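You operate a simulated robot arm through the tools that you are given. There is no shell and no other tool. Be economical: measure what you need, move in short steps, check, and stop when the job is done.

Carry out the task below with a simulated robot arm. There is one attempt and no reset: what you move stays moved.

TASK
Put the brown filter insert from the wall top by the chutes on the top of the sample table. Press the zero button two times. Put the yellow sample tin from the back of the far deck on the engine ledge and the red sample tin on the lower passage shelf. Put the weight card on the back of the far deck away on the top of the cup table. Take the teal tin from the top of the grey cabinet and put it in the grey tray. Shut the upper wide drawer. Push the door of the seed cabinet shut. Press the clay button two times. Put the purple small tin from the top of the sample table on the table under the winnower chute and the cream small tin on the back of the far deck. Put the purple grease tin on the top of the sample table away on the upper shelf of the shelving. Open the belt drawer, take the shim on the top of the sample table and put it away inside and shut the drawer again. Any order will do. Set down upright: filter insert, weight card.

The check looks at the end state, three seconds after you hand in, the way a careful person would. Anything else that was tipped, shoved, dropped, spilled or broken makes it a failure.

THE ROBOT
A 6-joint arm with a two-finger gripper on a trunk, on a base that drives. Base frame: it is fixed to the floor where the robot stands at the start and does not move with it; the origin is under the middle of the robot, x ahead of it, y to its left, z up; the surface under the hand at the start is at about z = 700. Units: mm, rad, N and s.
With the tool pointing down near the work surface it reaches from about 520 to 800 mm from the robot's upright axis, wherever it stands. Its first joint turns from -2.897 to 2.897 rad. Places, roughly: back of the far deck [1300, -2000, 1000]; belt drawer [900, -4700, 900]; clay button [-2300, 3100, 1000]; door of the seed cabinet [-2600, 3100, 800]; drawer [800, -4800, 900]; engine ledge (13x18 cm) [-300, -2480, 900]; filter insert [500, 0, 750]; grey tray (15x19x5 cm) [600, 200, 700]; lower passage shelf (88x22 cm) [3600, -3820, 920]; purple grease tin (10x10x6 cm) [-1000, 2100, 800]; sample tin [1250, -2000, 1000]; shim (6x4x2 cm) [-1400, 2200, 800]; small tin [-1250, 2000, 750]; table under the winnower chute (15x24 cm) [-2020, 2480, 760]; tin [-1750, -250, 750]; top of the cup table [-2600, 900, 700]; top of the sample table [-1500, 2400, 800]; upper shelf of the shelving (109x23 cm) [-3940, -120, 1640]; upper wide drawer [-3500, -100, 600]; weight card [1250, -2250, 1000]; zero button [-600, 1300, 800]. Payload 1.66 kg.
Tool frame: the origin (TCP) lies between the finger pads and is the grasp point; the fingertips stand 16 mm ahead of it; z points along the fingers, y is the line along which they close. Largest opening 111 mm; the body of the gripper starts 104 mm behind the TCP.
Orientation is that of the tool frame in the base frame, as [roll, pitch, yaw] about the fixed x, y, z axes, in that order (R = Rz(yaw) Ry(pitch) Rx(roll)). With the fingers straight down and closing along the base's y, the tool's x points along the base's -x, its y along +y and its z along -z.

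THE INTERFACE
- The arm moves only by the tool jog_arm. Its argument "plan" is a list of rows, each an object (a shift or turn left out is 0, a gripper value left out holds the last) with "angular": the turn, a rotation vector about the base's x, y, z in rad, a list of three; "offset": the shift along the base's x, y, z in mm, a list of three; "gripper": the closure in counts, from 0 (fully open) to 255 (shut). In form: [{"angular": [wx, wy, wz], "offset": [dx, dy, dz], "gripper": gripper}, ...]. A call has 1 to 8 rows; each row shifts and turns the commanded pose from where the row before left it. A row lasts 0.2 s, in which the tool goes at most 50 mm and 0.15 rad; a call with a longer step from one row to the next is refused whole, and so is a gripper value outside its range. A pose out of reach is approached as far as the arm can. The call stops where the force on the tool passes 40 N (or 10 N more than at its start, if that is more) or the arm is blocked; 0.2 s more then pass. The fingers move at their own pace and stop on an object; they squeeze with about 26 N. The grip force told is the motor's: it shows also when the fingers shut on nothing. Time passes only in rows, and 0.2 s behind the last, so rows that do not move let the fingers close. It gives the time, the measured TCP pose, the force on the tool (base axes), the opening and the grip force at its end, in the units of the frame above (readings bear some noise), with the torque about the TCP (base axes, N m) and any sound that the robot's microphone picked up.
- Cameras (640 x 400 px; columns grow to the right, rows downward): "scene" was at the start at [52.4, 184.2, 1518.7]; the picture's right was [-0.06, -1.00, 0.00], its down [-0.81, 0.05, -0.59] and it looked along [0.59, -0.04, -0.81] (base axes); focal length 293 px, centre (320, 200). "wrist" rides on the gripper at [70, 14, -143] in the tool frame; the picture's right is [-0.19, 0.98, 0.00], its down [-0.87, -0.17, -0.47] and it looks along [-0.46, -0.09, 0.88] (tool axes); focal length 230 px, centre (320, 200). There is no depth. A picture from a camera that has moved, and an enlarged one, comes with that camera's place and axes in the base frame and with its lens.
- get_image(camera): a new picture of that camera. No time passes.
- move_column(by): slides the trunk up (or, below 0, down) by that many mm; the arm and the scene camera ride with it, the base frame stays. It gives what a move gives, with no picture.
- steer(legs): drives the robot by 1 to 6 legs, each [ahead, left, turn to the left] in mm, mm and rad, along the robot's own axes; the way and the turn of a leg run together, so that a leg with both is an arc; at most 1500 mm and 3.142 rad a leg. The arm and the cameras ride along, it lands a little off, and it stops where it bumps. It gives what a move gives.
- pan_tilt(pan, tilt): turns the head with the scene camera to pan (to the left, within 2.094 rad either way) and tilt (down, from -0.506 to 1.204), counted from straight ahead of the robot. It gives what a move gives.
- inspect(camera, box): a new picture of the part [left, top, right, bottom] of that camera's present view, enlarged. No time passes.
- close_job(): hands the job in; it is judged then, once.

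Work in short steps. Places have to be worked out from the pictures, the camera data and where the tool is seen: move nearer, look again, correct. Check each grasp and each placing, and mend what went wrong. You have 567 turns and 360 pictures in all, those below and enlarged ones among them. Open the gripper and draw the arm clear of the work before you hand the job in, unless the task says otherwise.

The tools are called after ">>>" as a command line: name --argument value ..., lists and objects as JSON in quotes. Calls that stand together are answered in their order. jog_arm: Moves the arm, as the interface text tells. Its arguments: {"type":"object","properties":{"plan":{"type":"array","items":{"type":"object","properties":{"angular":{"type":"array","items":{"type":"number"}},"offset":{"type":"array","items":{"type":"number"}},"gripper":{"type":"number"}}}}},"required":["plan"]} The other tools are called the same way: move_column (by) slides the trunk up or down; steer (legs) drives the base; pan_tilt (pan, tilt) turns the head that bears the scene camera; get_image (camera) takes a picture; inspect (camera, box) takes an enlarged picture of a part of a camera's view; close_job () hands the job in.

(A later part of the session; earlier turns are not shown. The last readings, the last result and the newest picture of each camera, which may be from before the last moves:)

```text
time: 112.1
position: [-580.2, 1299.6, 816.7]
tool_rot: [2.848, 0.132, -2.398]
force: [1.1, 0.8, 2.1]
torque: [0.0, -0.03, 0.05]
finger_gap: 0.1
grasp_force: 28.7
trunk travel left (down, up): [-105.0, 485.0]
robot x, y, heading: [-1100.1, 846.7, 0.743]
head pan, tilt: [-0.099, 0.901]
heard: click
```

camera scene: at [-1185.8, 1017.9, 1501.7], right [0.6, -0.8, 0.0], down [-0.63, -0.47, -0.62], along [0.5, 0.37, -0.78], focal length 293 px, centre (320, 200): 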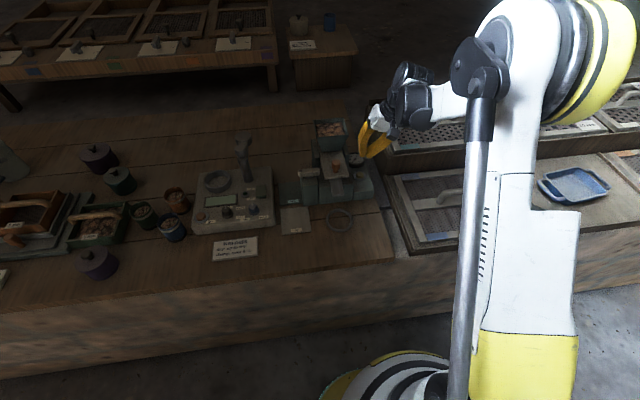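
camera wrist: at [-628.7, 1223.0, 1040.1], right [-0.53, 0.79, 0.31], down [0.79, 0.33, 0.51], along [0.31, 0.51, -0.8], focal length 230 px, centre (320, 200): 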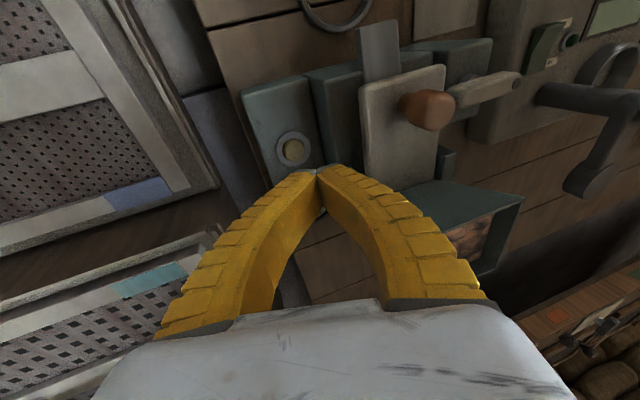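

Second click. I lift, restore vertical, open the gripper, and move to the purple small tin near [-1257,1693].

>>> jog_arm --plan '[{"offset": [0, 0, 45]}, {"offset": [0, 0, 45]}, {"offset": [0, 0, 45]}, {"offset": [0, 0, 45]}, {"angular": [-0.089, 0.1, 0]}, {"angular": [-0.11, -0.1, 0]}, {"angular": [-0.11, -0.1, 0], "gripper": 0}, {"offset": [-30, -27, 0]}]'

>>> move_column --by 120

>>> steer --legs '[[-175, 730, 0]]'

>>> pan_tilt --pan 0.0 --tilt 0.9

>>> get_image --camera "scene"

>>> get_image --camera "wrist"

```text
time: 113.9
position: [-611.3, 1273.5, 997.6]
tool_rot: [-3.137, -0.005, -2.398]
force: [-0.3, 0.8, 1.0]
torque: [-0.06, 0.02, 0.0]
finger_gap: 110.9
grasp_force: 0.1
trunk travel left (down, up): [-105.0, 485.0]
robot x, y, heading: [-1101.6, 848.4, 0.745]
head pan, tilt: [-0.099, 0.901]
```

```text
time: 115.4
position: [-610.9, 1274.3, 1116.0]
tool_rot: [-3.141, -0.003, -2.399]
force: [-0.5, 0.0, -0.9]
torque: [-0.01, 0.0, -0.01]
finger_gap: 111.1
grasp_force: 0.0
trunk travel left (down, up): [-225.0, 365.0]
robot x, y, heading: [-1100.8, 848.7, 0.74]
head pan, tilt: [-0.099, 0.901]
```

```text
time: 119.5
position: [-1234.6, 1695.3, 1116.5]
tool_rot: [-3.14, -0.002, -2.394]
force: [-0.1, 0.1, -0.1]
torque: [0.03, 0.0, 0.0]
finger_gap: 110.7
grasp_force: 0.1
trunk travel left (down, up): [-225.0, 365.0]
robot x, y, heading: [-1728.3, 1267.8, 0.749]
head pan, tilt: [-0.099, 0.901]
```

```text
time: 120.1
position: [-1235.0, 1694.1, 1116.3]
tool_rot: [-3.139, -0.004, -2.394]
force: [0.3, 0.4, 0.5]
torque: [0.02, 0.03, 0.01]
finger_gap: 111.2
grasp_force: 0.1
trunk travel left (down, up): [-225.0, 365.0]
robot x, y, heading: [-1722.8, 1265.5, 0.748]
head pan, tilt: [0.0, 0.901]
```

```text
290 pictures are left
camera scene: at [-1813.7, 1442.4, 1621.6], right [0.68, -0.73, 0.0], down [-0.58, -0.53, -0.62], along [0.46, 0.42, -0.78], focal length 293 px, centre (320, 200)
```

scene: 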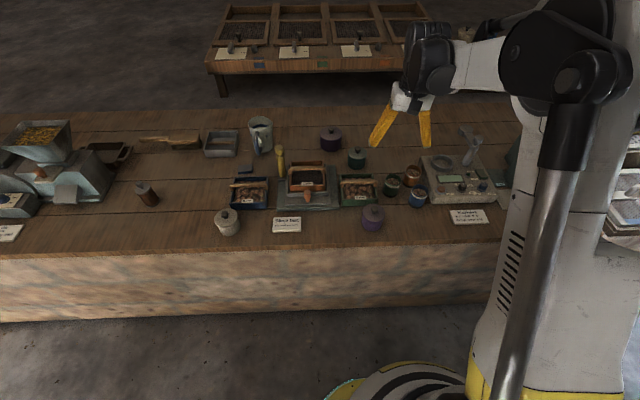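

```text
289 pictures are left
camera wrist: at [-1295.5, 1659.3, 1259.3], right [-0.53, 0.85, 0.0], down [0.75, 0.47, 0.47], along [0.4, 0.25, -0.88], focal length 230 px, centre (320, 200)
```

wrist: 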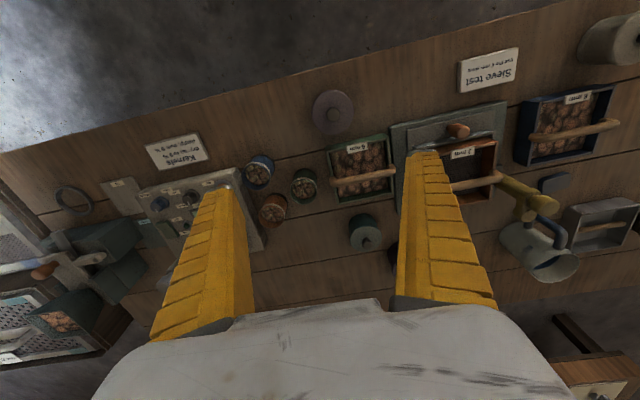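

Purple small tin centre at about [-1262,1706], top ~826. I align, lower the trunk 200, and re-check.

>>> jog_arm --plan '[{"offset": [-27, 12, 0]}]'

>>> move_column --by -200

>>> get_image --camera "wrist"

```text
time: 120.5
position: [-1263.2, 1706.6, 1116.5]
tool_rot: [-3.14, -0.002, -2.394]
force: [0.4, 0.2, -0.2]
torque: [0.0, -0.05, 0.02]
finger_gap: 111.1
grasp_force: 0.0
trunk travel left (down, up): [-225.0, 365.0]
robot x, y, heading: [-1723.7, 1267.8, 0.744]
head pan, tilt: [0.0, 0.901]
```

```text
time: 122.7
position: [-1261.7, 1706.4, 918.0]
tool_rot: [-3.141, -0.004, -2.393]
force: [-0.7, -0.2, 0.7]
torque: [0.04, -0.03, 0.03]
finger_gap: 111.0
grasp_force: 0.1
trunk travel left (down, up): [-25.0, 565.0]
robot x, y, heading: [-1721.0, 1271.9, 0.746]
head pan, tilt: [0.0, 0.901]
```

```text
288 pictures are left
camera wrist: at [-1322.7, 1670.8, 1059.7], right [-0.53, 0.85, 0.0], down [0.75, 0.47, 0.47], along [0.4, 0.25, -0.88], focal length 230 px, centre (320, 200)
```

wrist: 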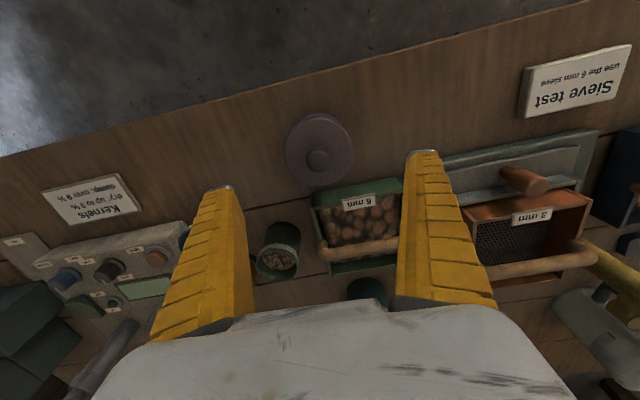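

Aligned and clear of neighbours. Descend and grip.

>>> jog_arm --plan '[{"offset": [-1, 2, -45]}, {"offset": [0, 0, -45]}, {"offset": [0, 0, -44]}, {"gripper": 255}, {"gripper": 255}, {"gripper": 255}]'

>>> get_image --camera "wrist"

```text
time: 124.1
position: [-1263.5, 1709.0, 784.2]
tool_rot: [-3.139, -0.002, -2.395]
force: [0.2, 1.0, -0.6]
torque: [-0.02, 0.0, 0.03]
finger_gap: 71.2
grasp_force: 26.0
trunk travel left (down, up): [-25.0, 565.0]
robot x, y, heading: [-1721.2, 1267.0, 0.745]
head pan, tilt: [0.0, 0.901]
heard: snap
```

```text
287 pictures are left
camera wrist: at [-1323.9, 1673.0, 926.7], right [-0.53, 0.85, 0.0], down [0.75, 0.47, 0.47], along [0.4, 0.25, -0.88], focal length 230 px, centre (320, 200)
```

wrist: 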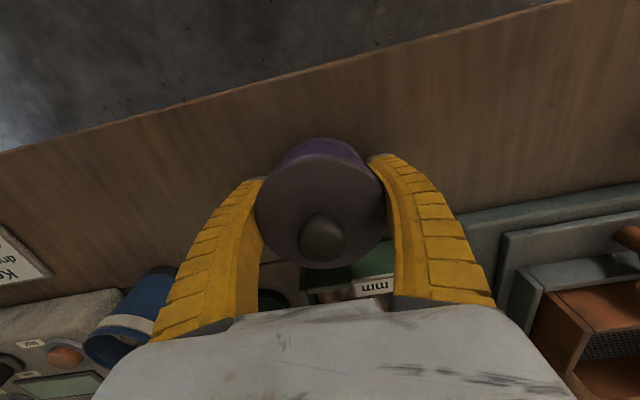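

A "snap" was heard. I look closely at what it could be before lifting.

>>> inspect --camera "wrist" --box '[220, 120, 420, 300]'

>>> inspect --camera "scene" --box '[280, 80, 480, 260]'

```text
2.22 times, centred on (320, 210) of wrist
camera zoom: at [-1323.9, 1673.0, 926.7], right [-0.53, 0.85, 0.0], down [0.75, 0.47, 0.47], along [0.4, 0.25, -0.88], focal length 511 px, centre (320, 178)
```

zoom: 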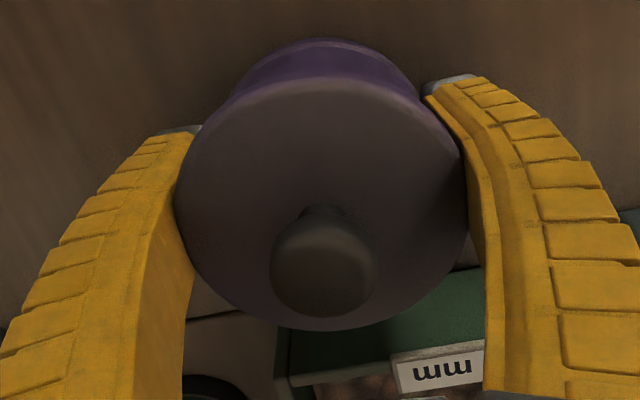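

```text
2.22 times, centred on (380, 170) of scene
camera zoom: at [-1813.7, 1442.5, 1421.6], right [0.68, -0.73, 0.0], down [-0.58, -0.53, -0.62], along [0.46, 0.42, -0.78], focal length 652 px, centre (187, 267)
```

zoom: 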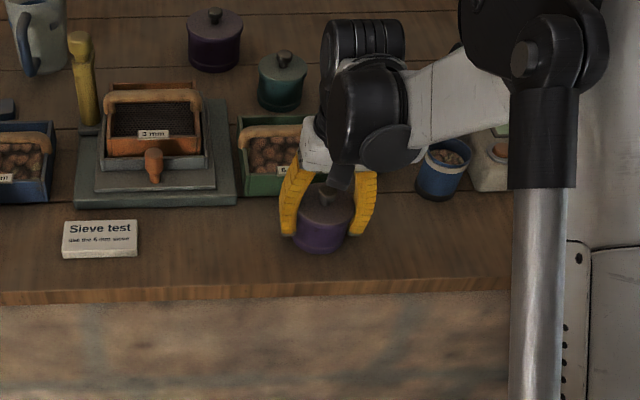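

The tin looks intact, but I may be gripping the lid rim. I re-grip lower on the body and lift slowly.

>>> jog_arm --plan '[{"gripper": 0}, {"gripper": 0}, {"offset": [0, 0, -11]}, {"gripper": 255}, {"gripper": 255}, {"gripper": 255}]'

>>> jog_arm --plan '[{"offset": [0, 0, 8]}, {"offset": [0, 0, 8]}, {"offset": [0, 0, 8]}, {"offset": [0, 0, 8]}]'

>>> inspect --camera "scene" --box '[280, 80, 480, 260]'

>>> get_image --camera "wrist"

```text
time: 125.5
position: [-1262.8, 1707.6, 772.5]
tool_rot: [-3.14, -0.004, -2.394]
force: [-0.7, -0.7, 1.4]
torque: [-0.05, -0.01, -0.03]
finger_gap: 71.2
grasp_force: 26.2
trunk travel left (down, up): [-25.0, 565.0]
robot x, y, heading: [-1719.8, 1262.1, 0.751]
head pan, tilt: [0.0, 0.901]
```

```text
time: 126.5
position: [-1263.1, 1708.8, 803.7]
tool_rot: [-3.14, -0.004, -2.395]
force: [-0.2, 0.1, -0.4]
torque: [0.0, 0.01, 0.0]
finger_gap: 70.6
grasp_force: 26.2
trunk travel left (down, up): [-25.0, 565.0]
robot x, y, heading: [-1727.7, 1264.3, 0.742]
head pan, tilt: [0.0, 0.901]
```

```text
2.22 times, centred on (380, 170) of scene
camera zoom: at [-1813.8, 1442.4, 1421.6], right [0.68, -0.73, 0.0], down [-0.58, -0.53, -0.62], along [0.46, 0.42, -0.78], focal length 652 px, centre (187, 267)
```

zoom: 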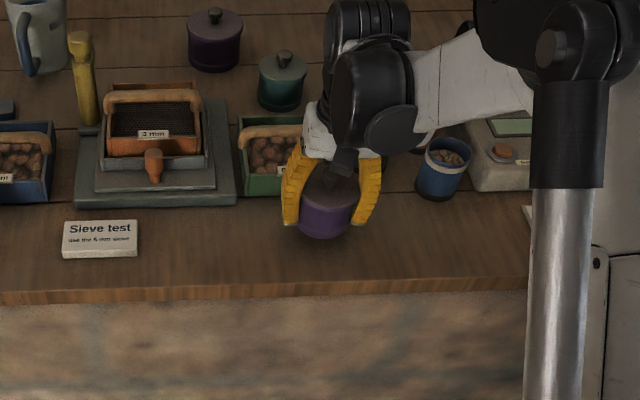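

```text
283 pictures are left
camera wrist: at [-1323.7, 1672.9, 947.1], right [-0.53, 0.85, 0.0], down [0.75, 0.47, 0.47], along [0.4, 0.25, -0.88], focal length 230 px, centre (320, 200)
```

wrist: 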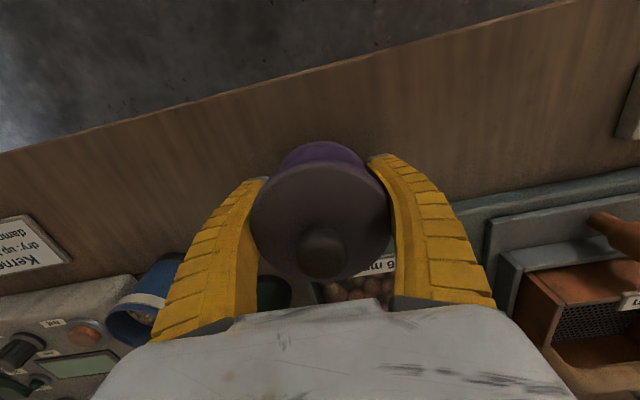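

The tin came up whole. Raise and travel to the winnower.

>>> jog_arm --plan '[{"offset": [0, 0, 20]}, {"offset": [0, 0, 30]}, {"offset": [0, 0, 30]}, {"offset": [0, 0, 30]}, {"offset": [0, 0, 30]}]'

>>> move_column --by 160

>>> steer --legs '[[-40, 1090, 0]]'

>>> get_image --camera "scene"

>>> get_image --camera "wrist"

```text
time: 127.7
position: [-1262.0, 1706.8, 943.6]
tool_rot: [-3.14, -0.003, -2.393]
force: [-0.8, 0.8, -1.1]
torque: [-0.02, -0.02, -0.02]
finger_gap: 70.6
grasp_force: 26.3
trunk travel left (down, up): [-25.0, 565.0]
robot x, y, heading: [-1727.1, 1266.3, 0.746]
head pan, tilt: [0.0, 0.901]
```

```text
time: 129.5
position: [-1261.9, 1707.5, 1103.6]
tool_rot: [-3.139, -0.004, -2.396]
force: [0.6, -0.4, -0.7]
torque: [0.01, -0.01, -0.01]
finger_gap: 70.6
grasp_force: 26.0
trunk travel left (down, up): [-185.0, 405.0]
robot x, y, heading: [-1724.7, 1266.6, 0.75]
head pan, tilt: [0.0, 0.901]
```

```text
time: 135.1
position: [-2026.3, 2478.0, 1103.6]
tool_rot: [-3.139, -0.002, -2.397]
force: [-0.3, 0.9, -0.9]
torque: [-0.03, -0.01, 0.0]
finger_gap: 70.2
grasp_force: 25.7
trunk travel left (down, up): [-185.0, 405.0]
robot x, y, heading: [-2488.9, 2037.5, 0.739]
head pan, tilt: [0.0, 0.901]
```

```text
282 pictures are left
camera scene: at [-2578.3, 2213.0, 1581.6], right [0.68, -0.74, 0.0], down [-0.58, -0.53, -0.62], along [0.46, 0.42, -0.78], focal length 293 px, centre (320, 200)
```

scene: 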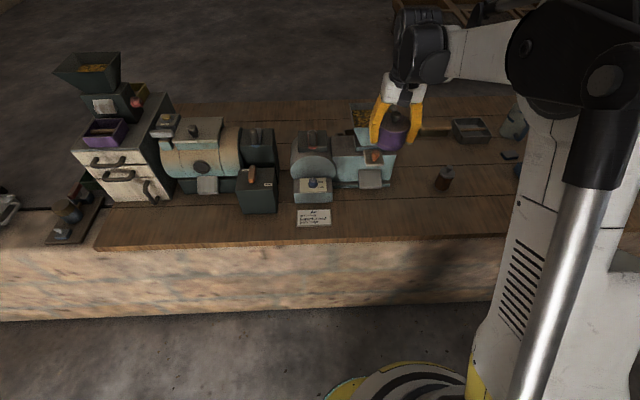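

```text
281 pictures are left
camera wrist: at [-2087.0, 2441.4, 1246.5], right [-0.53, 0.85, 0.0], down [0.75, 0.46, 0.47], along [0.4, 0.24, -0.88], focal length 230 px, centre (320, 200)
```

wrist: 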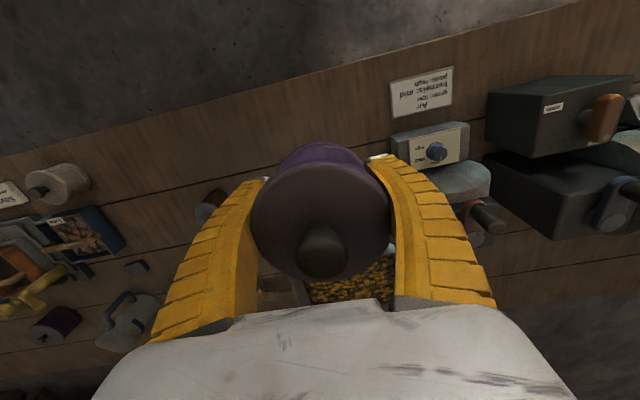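

The target spot is just in front of the chute, right below the tin. I lower the trunk and check clearance to the chute.

>>> jog_arm --plan '[{"offset": [-2, -4, 0]}]'

>>> move_column --by -180

>>> jog_arm --plan '[{"offset": [0, 0, -30]}, {"offset": [0, 0, -30]}]'

>>> get_image --camera "wrist"

>>> inspect --camera "scene" --box '[280, 60, 460, 220]'

```text
time: 135.5
position: [-2026.9, 2473.0, 1102.9]
tool_rot: [-3.138, -0.004, -2.398]
force: [-0.1, 1.0, -1.0]
torque: [0.01, -0.02, 0.02]
finger_gap: 70.4
grasp_force: 26.3
trunk travel left (down, up): [-185.0, 405.0]
robot x, y, heading: [-2493.7, 2035.5, 0.743]
head pan, tilt: [0.0, 0.901]
```

```text
time: 137.5
position: [-2027.7, 2472.6, 923.3]
tool_rot: [-3.14, -0.004, -2.398]
force: [0.8, 0.2, -0.7]
torque: [0.0, 0.03, 0.03]
finger_gap: 69.9
grasp_force: 26.2
trunk travel left (down, up): [-5.0, 585.0]
robot x, y, heading: [-2486.2, 2037.2, 0.745]
head pan, tilt: [0.0, 0.901]
```

```text
time: 138.1
position: [-2029.0, 2473.1, 862.8]
tool_rot: [-3.139, -0.003, -2.397]
force: [0.5, -0.2, -0.5]
torque: [-0.04, 0.0, -0.02]
finger_gap: 70.2
grasp_force: 26.8
trunk travel left (down, up): [-5.0, 585.0]
robot x, y, heading: [-2490.0, 2039.6, 0.742]
head pan, tilt: [0.0, 0.901]
```

```text
280 pictures are left
camera wrist: at [-2088.4, 2437.7, 1006.3], right [-0.53, 0.85, 0.0], down [0.75, 0.46, 0.47], along [0.4, 0.24, -0.88], focal length 230 px, centre (320, 200)
```

wrist: 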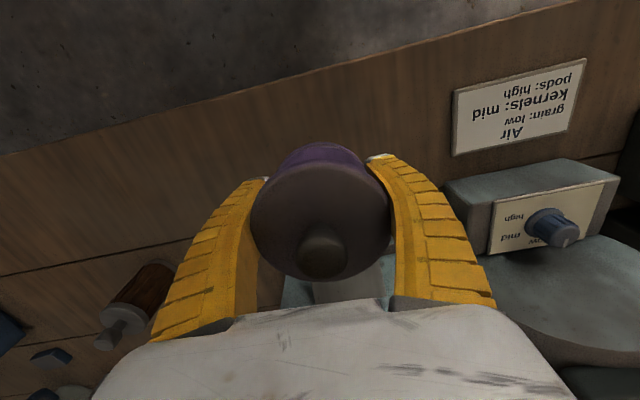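

```text
2.50 times, centred on (370, 140) of scene
camera zoom: at [-2578.0, 2212.9, 1401.6], right [0.68, -0.74, 0.0], down [-0.58, -0.53, -0.62], along [0.46, 0.42, -0.78], focal length 733 px, centre (195, 350)
```

zoom: 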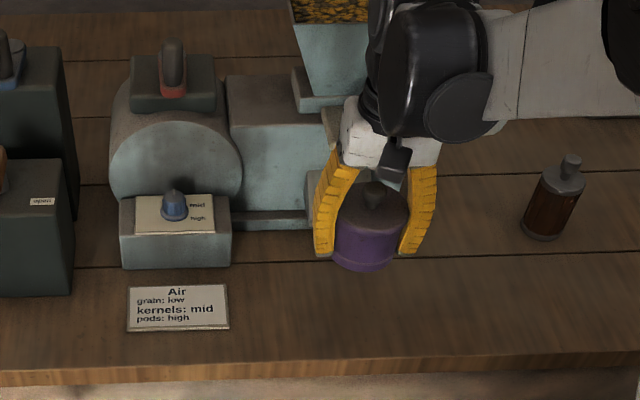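

Clear enough. Lower to the table in steps.

>>> jog_arm --plan '[{"offset": [0, 0, -30]}, {"offset": [0, 0, -30]}, {"offset": [0, 0, -15]}, {"offset": [0, 0, -6]}, {"offset": [0, 0, -4]}]'

>>> jog_arm --plan '[{"offset": [0, 0, -2]}, {"offset": [0, 0, -2]}]'

```text
time: 139.3
position: [-2027.7, 2472.9, 778.7]
tool_rot: [-3.139, -0.005, -2.397]
force: [0.5, 0.2, -1.5]
torque: [-0.01, -0.02, -0.01]
finger_gap: 70.2
grasp_force: 26.4
trunk travel left (down, up): [-5.0, 585.0]
robot x, y, heading: [-2491.6, 2039.0, 0.741]
head pan, tilt: [0.0, 0.901]
```

```text
time: 139.9
position: [-2027.2, 2472.9, 773.9]
tool_rot: [-3.141, -0.004, -2.397]
force: [0.2, -0.6, -1.0]
torque: [-0.02, 0.02, 0.03]
finger_gap: 70.1
grasp_force: 25.7
trunk travel left (down, up): [-5.0, 585.0]
robot x, y, heading: [-2490.0, 2038.4, 0.744]
head pan, tilt: [0.0, 0.901]
```

>>> jog_arm --plan '[{"offset": [0, 0, -2]}]'

>>> jog_arm --plan '[{"offset": [0, 0, -2]}]'

```text
time: 140.3
position: [-2028.8, 2473.2, 772.9]
tool_rot: [-3.141, -0.005, -2.399]
force: [0.5, -0.4, 0.6]
torque: [-0.01, -0.06, -0.01]
finger_gap: 69.8
grasp_force: 26.6
trunk travel left (down, up): [-5.0, 585.0]
robot x, y, heading: [-2491.5, 2033.6, 0.738]
head pan, tilt: [0.0, 0.901]
```

```text
time: 140.7
position: [-2027.7, 2471.8, 770.9]
tool_rot: [-3.141, -0.002, -2.399]
force: [0.1, 3.1, 17.8]
torque: [0.13, 0.08, -0.17]
finger_gap: 70.8
grasp_force: 25.7
trunk travel left (down, up): [-5.0, 585.0]
robot x, y, heading: [-2491.9, 2037.4, 0.747]
head pan, tilt: [0.0, 0.901]
```

Touching the table. Release and rise.

>>> jog_arm --plan '[{"gripper": 0}, {"gripper": 0}, {"gripper": 0}, {"offset": [0, 0, 30]}, {"offset": [0, 0, 40]}, {"offset": [0, 0, 45]}, {"offset": [-5, -5, 45]}, {"offset": [-10, -10, 40]}]'

>>> get_image --camera "wrist"

>>> inspect --camera "scene" --box '[280, 60, 460, 220]'

```text
time: 142.5
position: [-2042.4, 2457.2, 970.5]
tool_rot: [-3.14, -0.005, -2.397]
force: [0.0, -0.2, -0.2]
torque: [-0.02, 0.01, 0.01]
finger_gap: 111.1
grasp_force: 0.0
trunk travel left (down, up): [-5.0, 585.0]
robot x, y, heading: [-2487.2, 2037.8, 0.744]
head pan, tilt: [0.0, 0.901]
heard: snap
```

```text
278 pictures are left
camera wrist: at [-2103.9, 2421.6, 1114.3], right [-0.53, 0.85, 0.0], down [0.75, 0.46, 0.47], along [0.4, 0.24, -0.88], focal length 230 px, centre (320, 200)
```

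wrist: 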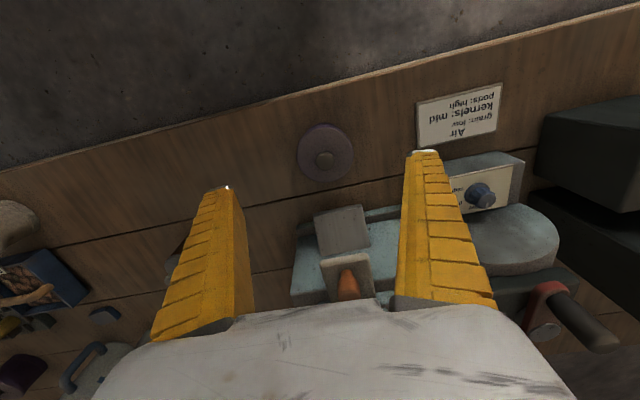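

```text
2.50 times, centred on (370, 140) of scene
camera zoom: at [-2578.2, 2212.6, 1401.6], right [0.68, -0.74, 0.0], down [-0.58, -0.53, -0.62], along [0.46, 0.42, -0.78], focal length 733 px, centre (195, 350)
```

zoom: 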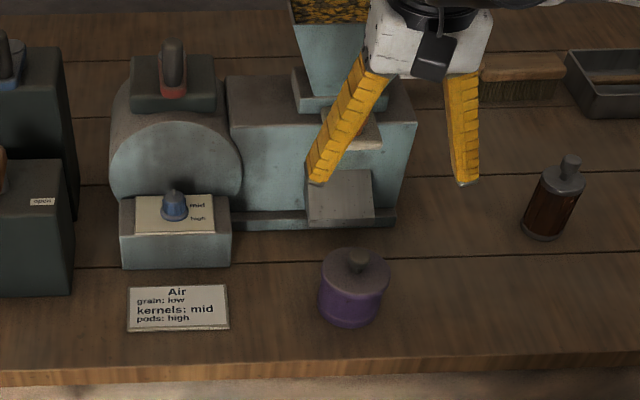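

Purple tin stands in front of the chute. Next the grease tin near [-1050,2055]; I drive there, staying high.

>>> move_column --by 200

>>> steer --legs '[[0, -955, 0], [310, 0, 0]]'

>>> pan_tilt --pan 0.1 --tilt 0.85

>>> get_image --camera "scene"

>>> get_image --camera "wrist"

```text
time: 144.7
position: [-2043.4, 2458.3, 1171.8]
tool_rot: [-3.139, -0.004, -2.398]
force: [0.3, 0.3, 0.7]
torque: [0.0, 0.0, -0.01]
finger_gap: 111.1
grasp_force: 0.0
trunk travel left (down, up): [-205.0, 385.0]
robot x, y, heading: [-2487.9, 2037.1, 0.742]
head pan, tilt: [0.0, 0.901]
```

```text
time: 151.3
position: [-1170.3, 1970.7, 1170.2]
tool_rot: [-3.138, -0.004, -2.397]
force: [0.5, 0.7, -0.6]
torque: [0.0, 0.0, 0.01]
finger_gap: 110.9
grasp_force: 0.0
trunk travel left (down, up): [-205.0, 385.0]
robot x, y, heading: [-1617.5, 1551.9, 0.747]
head pan, tilt: [0.0, 0.901]
```

```text
time: 152.0
position: [-1172.9, 1971.5, 1171.9]
tool_rot: [-3.141, -0.003, -2.394]
force: [0.8, 0.0, -0.4]
torque: [0.0, 0.02, 0.01]
finger_gap: 111.1
grasp_force: 0.0
trunk travel left (down, up): [-205.0, 385.0]
robot x, y, heading: [-1616.7, 1549.3, 0.746]
head pan, tilt: [0.099, 0.85]
```

```text
276 pictures are left
camera scene: at [-1709.8, 1732.1, 1605.5], right [0.75, -0.66, 0.0], down [-0.5, -0.56, -0.66], along [0.44, 0.49, -0.75], focal length 293 px, centre (320, 200)
```

scene: 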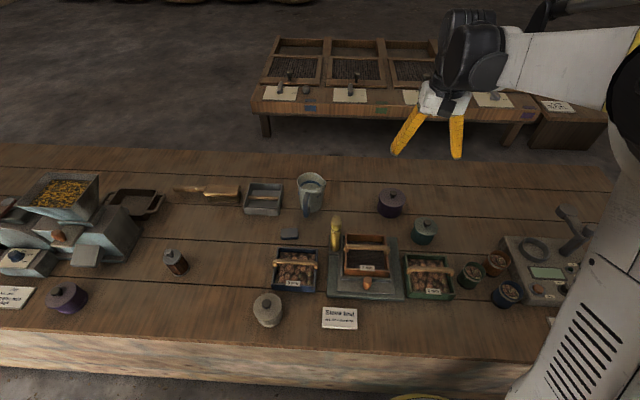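

```text
275 pictures are left
camera wrist: at [-1232.5, 1935.5, 1313.8], right [-0.53, 0.85, 0.0], down [0.75, 0.47, 0.47], along [0.4, 0.25, -0.88], focal length 230 px, centre (320, 200)
```

wrist: 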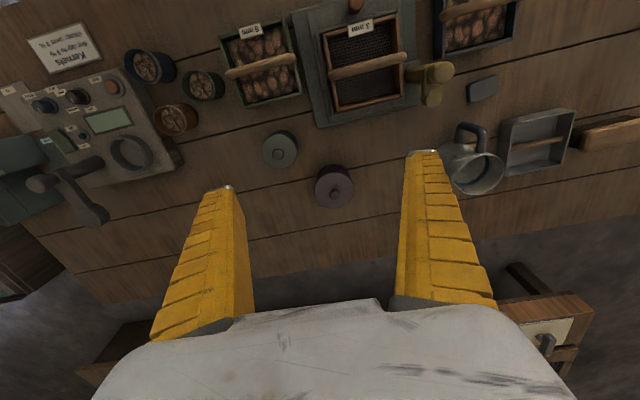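

>>> inspect --camera "wrist" --box '[250, 100, 390, 230]'

>>> inspect --camera "scene" --box '[270, 150, 450, 270]'

```text
3.08 times, centred on (320, 165) of wrist
camera zoom: at [-1232.5, 1935.5, 1313.8], right [-0.53, 0.85, 0.0], down [0.75, 0.47, 0.47], along [0.4, 0.25, -0.88], focal length 708 px, centre (320, 308)
```

zoom: 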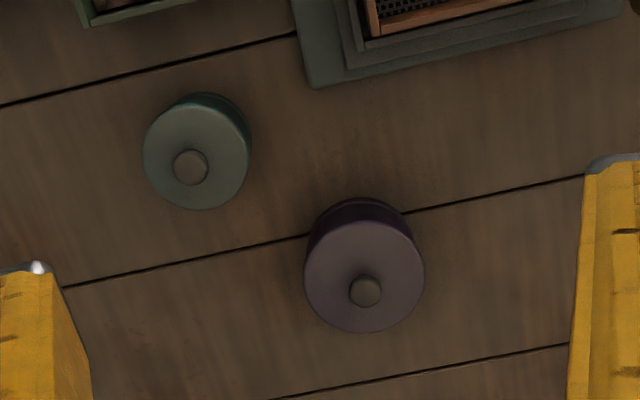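

```text
3.33 times, centred on (360, 210) of scene
camera zoom: at [-1709.8, 1732.1, 1605.5], right [0.75, -0.66, 0.0], down [-0.5, -0.56, -0.66], along [0.44, 0.49, -0.75], focal length 977 px, centre (187, 167)
```

zoom: 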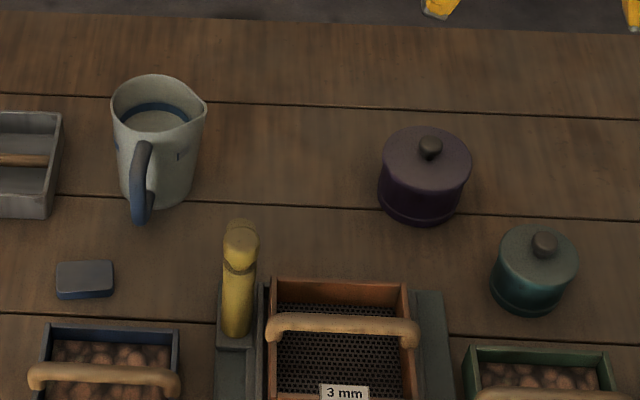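

Grease tin centre ≈[-1053,2084]. I move above it, lower, and re-check before descending around it.

>>> jog_arm --plan '[{"offset": [33, 30, 0]}, {"offset": [33, 30, 0]}, {"offset": [33, 30, 0]}, {"offset": [20, 22, 0]}]'

>>> move_column --by -200

>>> inspect --camera "wrist" --box '[200, 80, 440, 260]'

```text
time: 153.0
position: [-1052.9, 2081.9, 1172.2]
tool_rot: [-3.139, -0.003, -2.393]
force: [-0.5, 0.0, -0.8]
torque: [-0.02, 0.01, -0.01]
finger_gap: 110.7
grasp_force: 0.1
trunk travel left (down, up): [-205.0, 385.0]
robot x, y, heading: [-1615.8, 1551.7, 0.748]
head pan, tilt: [0.099, 0.85]
```

```text
time: 155.2
position: [-1052.4, 2083.0, 971.1]
tool_rot: [-3.141, -0.004, -2.395]
force: [0.9, 0.7, 0.9]
torque: [0.03, -0.01, 0.05]
finger_gap: 110.9
grasp_force: 0.1
trunk travel left (down, up): [-5.0, 585.0]
robot x, y, heading: [-1613.1, 1546.3, 0.743]
head pan, tilt: [0.099, 0.85]
```

```text
2.22 times, centred on (320, 170) of wrist
camera zoom: at [-1114.1, 2046.8, 1115.2], right [-0.53, 0.85, 0.0], down [0.75, 0.47, 0.47], along [0.4, 0.25, -0.88], focal length 511 px, centre (320, 267)
```

zoom: 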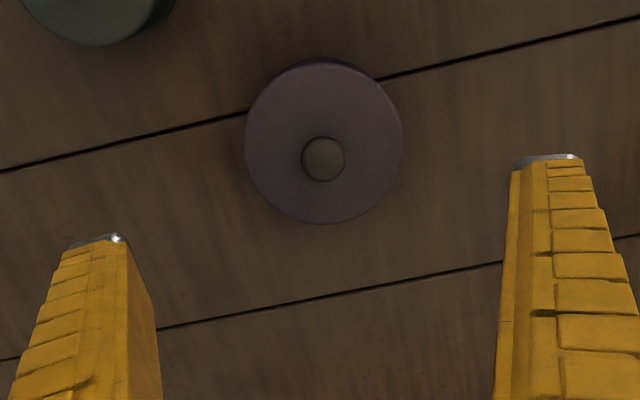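

>>> jog_arm --plan '[{"offset": [2, 6, -35]}, {"offset": [0, 0, -40]}]'

>>> inspect --camera "wrist" --box '[200, 80, 440, 260]'

```text
time: 155.8
position: [-1051.7, 2088.0, 897.0]
tool_rot: [-3.139, -0.003, -2.395]
force: [0.7, -0.2, -0.8]
torque: [0.02, 0.01, 0.0]
finger_gap: 110.8
grasp_force: 0.2
trunk travel left (down, up): [-5.0, 585.0]
robot x, y, heading: [-1618.1, 1549.2, 0.744]
head pan, tilt: [0.099, 0.85]
```

```text
2.22 times, centred on (320, 170) of wrist
camera zoom: at [-1112.1, 2052.7, 1040.1], right [-0.53, 0.85, 0.0], down [0.75, 0.47, 0.47], along [0.4, 0.25, -0.88], focal length 511 px, centre (320, 267)
```

zoom: 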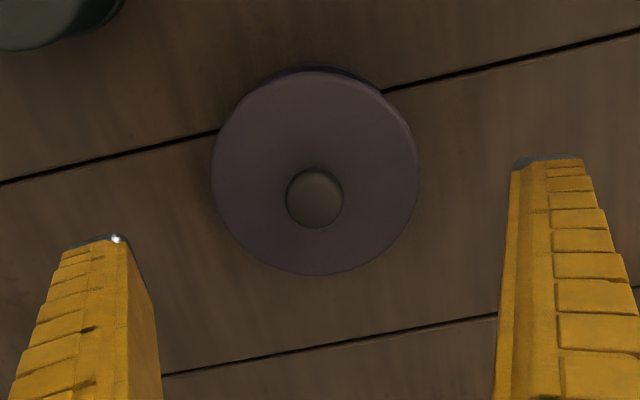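

Centred within 2 mm. Descend around the tin and close.

>>> jog_arm --plan '[{"offset": [2, 1, -40]}, {"offset": [0, 0, -40]}, {"offset": [0, 0, -30]}, {"offset": [0, 0, -12]}]'

>>> get_image --camera "wrist"

>>> jog_arm --plan '[{"gripper": 255}, {"gripper": 255}, {"gripper": 255}]'

```text
time: 156.8
position: [-1048.7, 2089.6, 775.0]
tool_rot: [-3.141, -0.001, -2.393]
force: [0.4, -2.1, 2.1]
torque: [0.11, -0.2, -0.1]
finger_gap: 110.5
grasp_force: 6.1
trunk travel left (down, up): [-5.0, 585.0]
robot x, y, heading: [-1614.7, 1548.2, 0.747]
head pan, tilt: [0.099, 0.85]
```

```text
270 pictures are left
camera wrist: at [-1109.7, 2053.2, 918.0], right [-0.53, 0.85, 0.0], down [0.75, 0.47, 0.47], along [0.4, 0.25, -0.88], focal length 230 px, centre (320, 200)
```

wrist: 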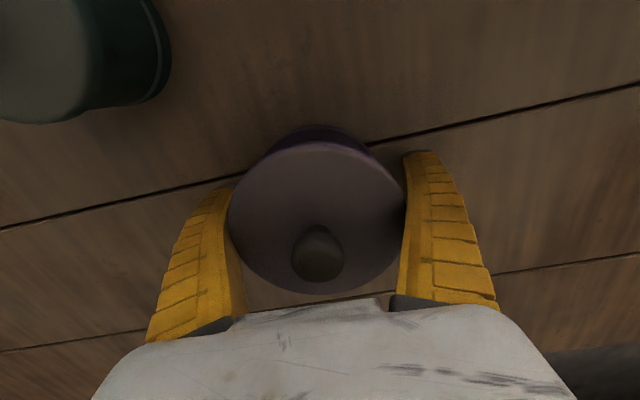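

```text
time: 157.6
position: [-1048.5, 2089.7, 776.1]
tool_rot: [-3.138, -0.003, -2.395]
force: [-0.6, 0.5, -0.9]
torque: [0.01, 0.06, -0.04]
finger_gap: 91.6
grasp_force: 26.4
trunk travel left (down, up): [-5.0, 585.0]
robot x, y, heading: [-1615.7, 1550.7, 0.747]
head pan, tilt: [0.099, 0.85]
heard: snap
```

Gripped at 92 mm. Lift slowly and check it's the entire tin.

>>> jog_arm --plan '[{"offset": [0, 0, 8]}, {"offset": [0, 0, 8]}, {"offset": [0, 0, 8]}, {"offset": [0, 0, 8]}, {"offset": [0, 0, 15]}]'

>>> inspect --camera "scene" --box '[320, 80, 500, 220]'

```text
time: 158.8
position: [-1049.2, 2089.5, 821.4]
tool_rot: [-3.14, -0.005, -2.393]
force: [0.4, 0.2, -3.0]
torque: [-0.02, 0.0, 0.0]
finger_gap: 91.3
grasp_force: 26.3
trunk travel left (down, up): [-5.0, 585.0]
robot x, y, heading: [-1618.5, 1546.6, 0.741]
head pan, tilt: [0.099, 0.85]
```

```text
2.86 times, centred on (410, 150) of scene
camera zoom: at [-1709.6, 1732.4, 1405.5], right [0.75, -0.66, 0.0], down [-0.5, -0.56, -0.66], along [0.44, 0.49, -0.75], focal length 838 px, centre (63, 343)
```

zoom: 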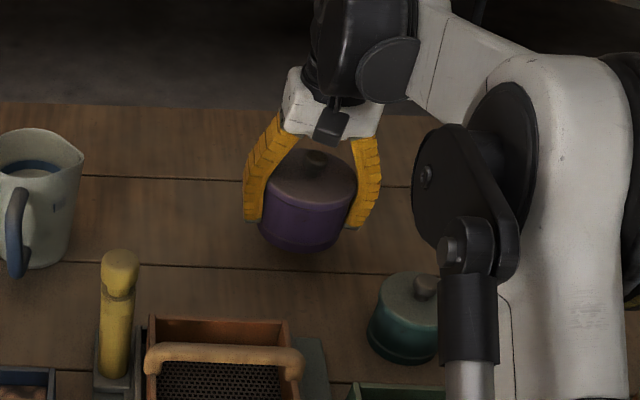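

Whole tin is held (base 26 mm below TCP). I raise, retract, back off from the table, and look around behind for the way to the shelving.

>>> jog_arm --plan '[{"offset": [0, 0, 30]}, {"offset": [0, 0, 40]}, {"offset": [0, 0, 40]}, {"offset": [0, 0, 40]}, {"offset": [-30, -27, 0]}, {"offset": [-33, -30, 0]}, {"offset": [-33, -30, 0]}, {"offset": [-33, -30, 0]}]'

>>> move_column --by 250

>>> steer --legs '[[-250, 0, 0]]'

>>> pan_tilt --pan 2.09 --tilt 0.45

>>> get_image --camera "scene"

>>> pan_tilt --pan -2.09 --tilt 0.45

>>> get_image --camera "scene"

```text
time: 160.6
position: [-1178.7, 1970.9, 971.8]
tool_rot: [-3.14, -0.003, -2.396]
force: [-0.4, 0.7, -4.1]
torque: [0.04, 0.04, -0.02]
finger_gap: 91.2
grasp_force: 25.8
trunk travel left (down, up): [-5.0, 585.0]
robot x, y, heading: [-1615.8, 1546.5, 0.75]
head pan, tilt: [0.099, 0.85]
```

```text
time: 163.2
position: [-1178.1, 1972.7, 1221.8]
tool_rot: [-3.14, -0.002, -2.395]
force: [-0.3, -1.1, -2.7]
torque: [-0.03, 0.03, 0.0]
finger_gap: 90.9
grasp_force: 25.5
trunk travel left (down, up): [-255.0, 335.0]
robot x, y, heading: [-1613.6, 1548.2, 0.748]
head pan, tilt: [0.099, 0.85]
```

```text
time: 165.0
position: [-1362.2, 1798.9, 1223.6]
tool_rot: [-3.141, -0.003, -2.398]
force: [-1.0, -0.2, -2.8]
torque: [0.0, 0.0, 0.01]
finger_gap: 90.8
grasp_force: 25.8
trunk travel left (down, up): [-255.0, 335.0]
robot x, y, heading: [-1803.7, 1378.9, 0.749]
head pan, tilt: [0.099, 0.85]
```

```text
time: 166.9
position: [-1361.3, 1798.9, 1221.8]
tool_rot: [-3.139, -0.003, -2.398]
force: [0.1, 0.4, -3.5]
torque: [0.03, 0.0, 0.02]
finger_gap: 90.7
grasp_force: 26.0
trunk travel left (down, up): [-255.0, 335.0]
robot x, y, heading: [-1800.8, 1379.3, 0.744]
head pan, tilt: [2.089, 0.45]
```

```text
268 pictures are left
camera scene: at [-2033.6, 1531.5, 1689.9], right [0.3, 0.95, 0.0], down [0.41, -0.13, -0.9], along [-0.86, 0.27, -0.44], focal length 293 px, centre (320, 200)
```

scene: 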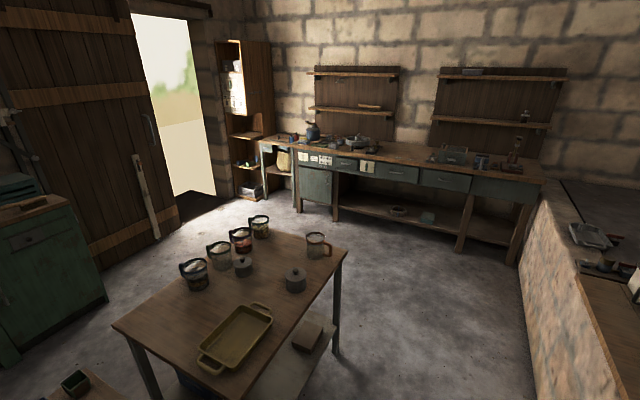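

```text
time: 170.3
position: [-1361.5, 1799.5, 1222.1]
tool_rot: [-3.14, -0.004, -2.398]
force: [-0.3, 0.8, -3.0]
torque: [0.01, 0.01, 0.01]
finger_gap: 90.7
grasp_force: 25.8
trunk travel left (down, up): [-255.0, 335.0]
robot x, y, heading: [-1803.3, 1379.2, 0.742]
head pan, tilt: [-2.089, 0.45]
```

```text
267 pictures are left
camera scene: at [-1925.5, 1413.9, 1689.9], right [-0.97, -0.22, 0.0], down [-0.1, 0.42, -0.9], along [0.2, -0.88, -0.44], focal length 293 px, centre (320, 200)
```

scene: 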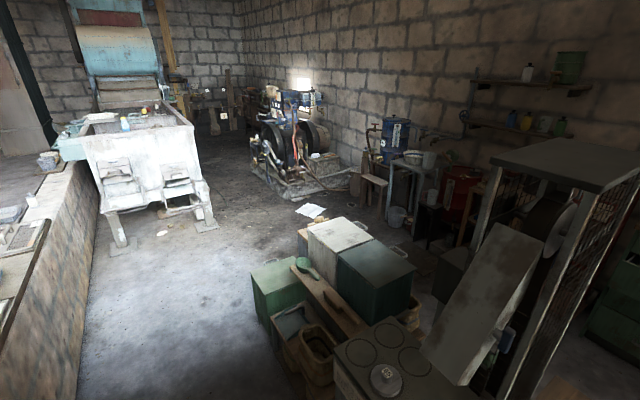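

I need to see toward the shelving (behind me). I turn the robot left to face roughly -x.

>>> steer --legs '[[0, 0, 1.2], [0, 0, 1.2]]'

>>> pan_tilt --pan 0.0 --tilt 0.5

>>> get_image --camera "scene"

>>> pan_tilt --pan 0.9 --tilt 0.5

>>> get_image --camera "scene"

```text
time: 176.7
position: [-2411.2, 1361.0, 1222.7]
tool_rot: [-3.141, -0.004, 0.011]
force: [0.6, -0.6, -3.9]
torque: [0.02, 0.0, -0.01]
finger_gap: 90.4
grasp_force: 26.1
trunk travel left (down, up): [-255.0, 335.0]
robot x, y, heading: [-1804.8, 1381.8, -3.133]
head pan, tilt: [-2.089, 0.45]
```

```text
time: 178.7
position: [-2410.6, 1360.6, 1222.8]
tool_rot: [-3.141, -0.005, 0.01]
force: [-0.1, 0.4, -2.9]
torque: [-0.01, -0.02, 0.01]
finger_gap: 90.1
grasp_force: 26.2
trunk travel left (down, up): [-255.0, 335.0]
robot x, y, heading: [-1801.4, 1379.4, -3.132]
head pan, tilt: [0.0, 0.499]
```

```text
266 pictures are left
camera scene: at [-1872.4, 1186.4, 1685.4], right [-0.01, 1.0, 0.0], down [0.48, 0.0, -0.88], along [-0.88, -0.01, -0.48], focal length 293 px, centre (320, 200)
```

scene: 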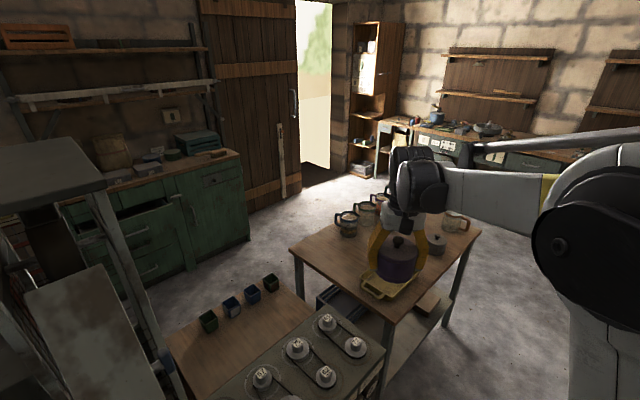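

```text
time: 179.9
position: [-2411.0, 1361.9, 1221.5]
tool_rot: [-3.14, -0.004, 0.01]
force: [-0.1, 0.5, -3.3]
torque: [0.03, -0.01, 0.0]
finger_gap: 90.5
grasp_force: 26.4
trunk travel left (down, up): [-255.0, 335.0]
robot x, y, heading: [-1803.9, 1378.0, -3.133]
head pan, tilt: [0.901, 0.499]
```

```text
265 pictures are left
camera scene: at [-1837.3, 1115.4, 1685.5], right [-0.79, 0.61, 0.0], down [0.29, 0.38, -0.88], along [-0.54, -0.69, -0.48], focal length 293 px, centre (320, 200)
```

scene: 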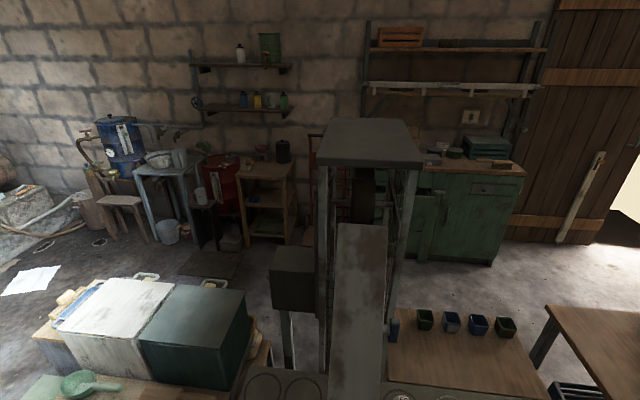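

The cup table (with cups) and a second table block the direct way; I'll go round the end. First turn to face along the wall normal, then right along the aisle.

>>> steer --legs '[[0, 0, 0.807], [0, -1046, 0], [0, -1046, 0]]'

>>> pan_tilt --pan 0.0 --tilt 0.6

>>> get_image --camera "scene"

```text
time: 192.4
position: [-3729.2, 2374.5, 1223.1]
tool_rot: [-3.14, -0.004, 0.808]
force: [0.9, -0.9, -3.1]
torque: [0.0, -0.02, 0.02]
finger_gap: 90.0
grasp_force: 25.9
trunk travel left (down, up): [-255.0, 335.0]
robot x, y, heading: [-3315.0, 2822.0, -2.335]
head pan, tilt: [0.901, 0.499]
```

```text
time: 193.6
position: [-3728.8, 2375.0, 1222.1]
tool_rot: [-3.14, -0.005, 0.807]
force: [0.2, -0.5, -3.3]
torque: [-0.01, 0.0, -0.01]
finger_gap: 89.8
grasp_force: 26.1
trunk travel left (down, up): [-255.0, 335.0]
robot x, y, heading: [-3320.0, 2821.0, -2.334]
head pan, tilt: [0.0, 0.6]
```

```text
264 pictures are left
camera scene: at [-3227.6, 2639.7, 1676.4], right [-0.72, 0.69, 0.0], down [0.39, 0.41, -0.83], along [-0.57, -0.6, -0.57], focal length 293 px, centre (320, 200)
```

scene: 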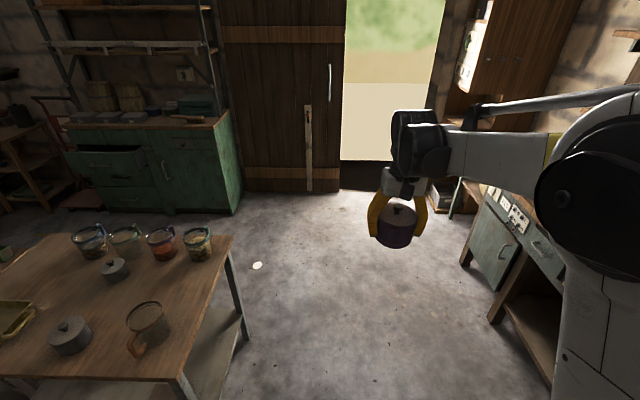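

Path ahead is clear. Drive forward in two legs and left toward the shelving.

>>> steer --legs '[[850, 0, 0], [850, 0, 0]]'

>>> pan_tilt --pan 0.8 --tilt 0.5

>>> get_image --camera "scene"

```text
time: 202.2
position: [-4913.4, 1148.9, 1223.0]
tool_rot: [-3.14, -0.004, 0.804]
force: [0.9, -0.3, -3.3]
torque: [0.02, -0.01, 0.0]
finger_gap: 89.7
grasp_force: 25.5
trunk travel left (down, up): [-255.0, 335.0]
robot x, y, heading: [-4498.3, 1599.0, -2.337]
head pan, tilt: [0.0, 0.6]
```

```text
time: 203.4
position: [-4912.1, 1150.0, 1222.7]
tool_rot: [-3.14, -0.003, 0.807]
force: [0.1, -0.4, -4.4]
torque: [-0.01, 0.0, 0.0]
finger_gap: 89.7
grasp_force: 25.8
trunk travel left (down, up): [-255.0, 335.0]
robot x, y, heading: [-4497.3, 1594.9, -2.329]
head pan, tilt: [0.799, 0.499]
```

```text
263 pictures are left
camera scene: at [-4346.6, 1387.9, 1685.4], right [-1.0, -0.03, 0.0], down [-0.02, 0.48, -0.88], along [0.03, -0.88, -0.48], focal length 293 px, centre (320, 200)
```

scene: 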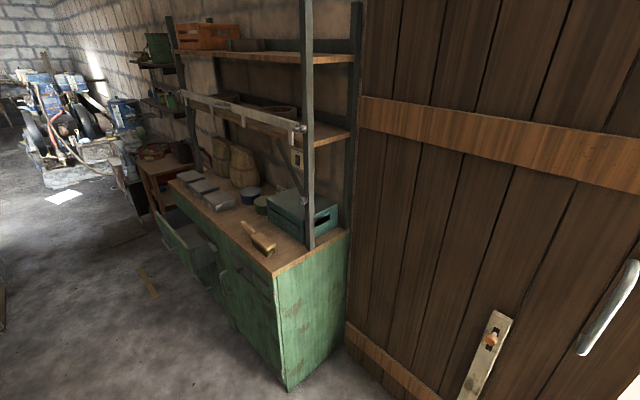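

The shelving is ahead-left; free upper-shelf room is around t≈2900 (world ≈[-4012,-34]). I back slightly, go left, and then look.

>>> steer --legs '[[-120, 0, 0], [0, 1466, 0]]'

>>> pan_tilt --pan 0.0 --tilt 0.3

>>> get_image --camera "scene"

```text
time: 211.5
position: [-3760.8, 213.2, 1222.3]
tool_rot: [-3.139, -0.004, 0.809]
force: [0.7, 0.7, -2.0]
torque: [0.01, 0.04, -0.02]
finger_gap: 90.0
grasp_force: 25.6
trunk travel left (down, up): [-255.0, 335.0]
robot x, y, heading: [-3351.5, 661.7, -2.33]
head pan, tilt: [0.799, 0.499]
```

```text
time: 212.7
position: [-3760.2, 213.8, 1222.1]
tool_rot: [-3.139, -0.004, 0.81]
force: [-0.3, 0.3, -2.6]
torque: [0.0, -0.03, -0.01]
finger_gap: 89.7
grasp_force: 25.9
trunk travel left (down, up): [-255.0, 335.0]
robot x, y, heading: [-3350.4, 661.4, -2.332]
head pan, tilt: [0.0, 0.3]
```

```text
262 pictures are left
camera scene: at [-3262.7, 476.6, 1703.8], right [-0.72, 0.69, 0.0], down [0.2, 0.21, -0.96], along [-0.66, -0.69, -0.3], focal length 293 px, centre (320, 200)
```

scene: 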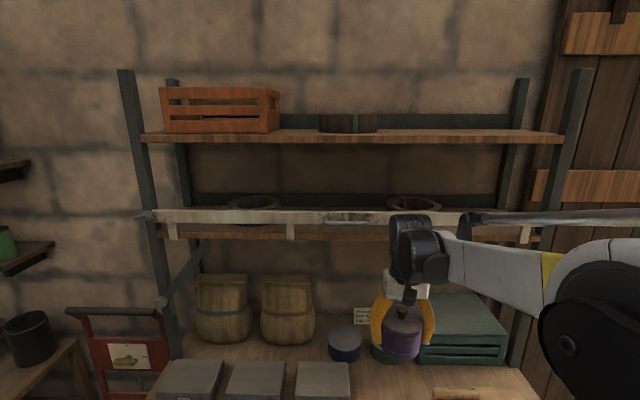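

The upper shelf has a crate on the left and a dark tin mid-way; the right part is free. I raise the trunk and view it from above.

>>> move_column --by 330

>>> pan_tilt --pan 0.0 --tilt 0.5

>>> get_image --camera "scene"

```text
time: 215.9
position: [-3761.9, 213.9, 1551.9]
tool_rot: [-3.138, -0.004, 0.809]
force: [-0.3, -0.8, -2.6]
torque: [0.04, 0.01, 0.0]
finger_gap: 89.8
grasp_force: 26.2
trunk travel left (down, up): [-585.0, 5.0]
robot x, y, heading: [-3351.8, 665.0, -2.329]
head pan, tilt: [0.0, 0.3]
```

```text
time: 216.6
position: [-3761.2, 213.7, 1551.3]
tool_rot: [-3.14, -0.004, 0.809]
force: [0.5, 0.2, -2.6]
torque: [0.01, 0.0, 0.01]
finger_gap: 89.6
grasp_force: 25.7
trunk travel left (down, up): [-585.0, 5.0]
robot x, y, heading: [-3346.3, 664.9, -2.335]
head pan, tilt: [0.0, 0.499]
```

```text
261 pictures are left
camera scene: at [-3261.1, 478.4, 2015.5], right [-0.72, 0.69, 0.0], down [0.33, 0.35, -0.88], along [-0.61, -0.64, -0.48], focal length 293 px, centre (320, 200)
```

scene: 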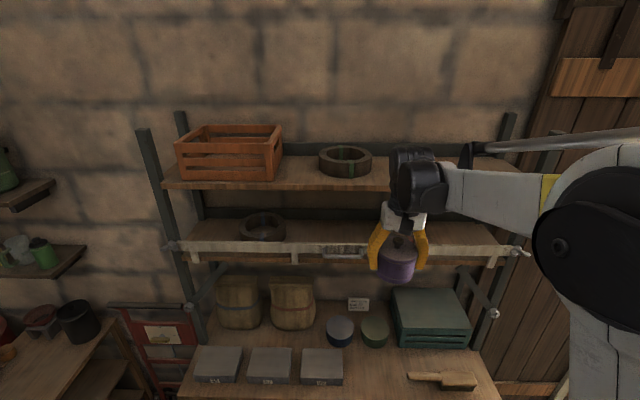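

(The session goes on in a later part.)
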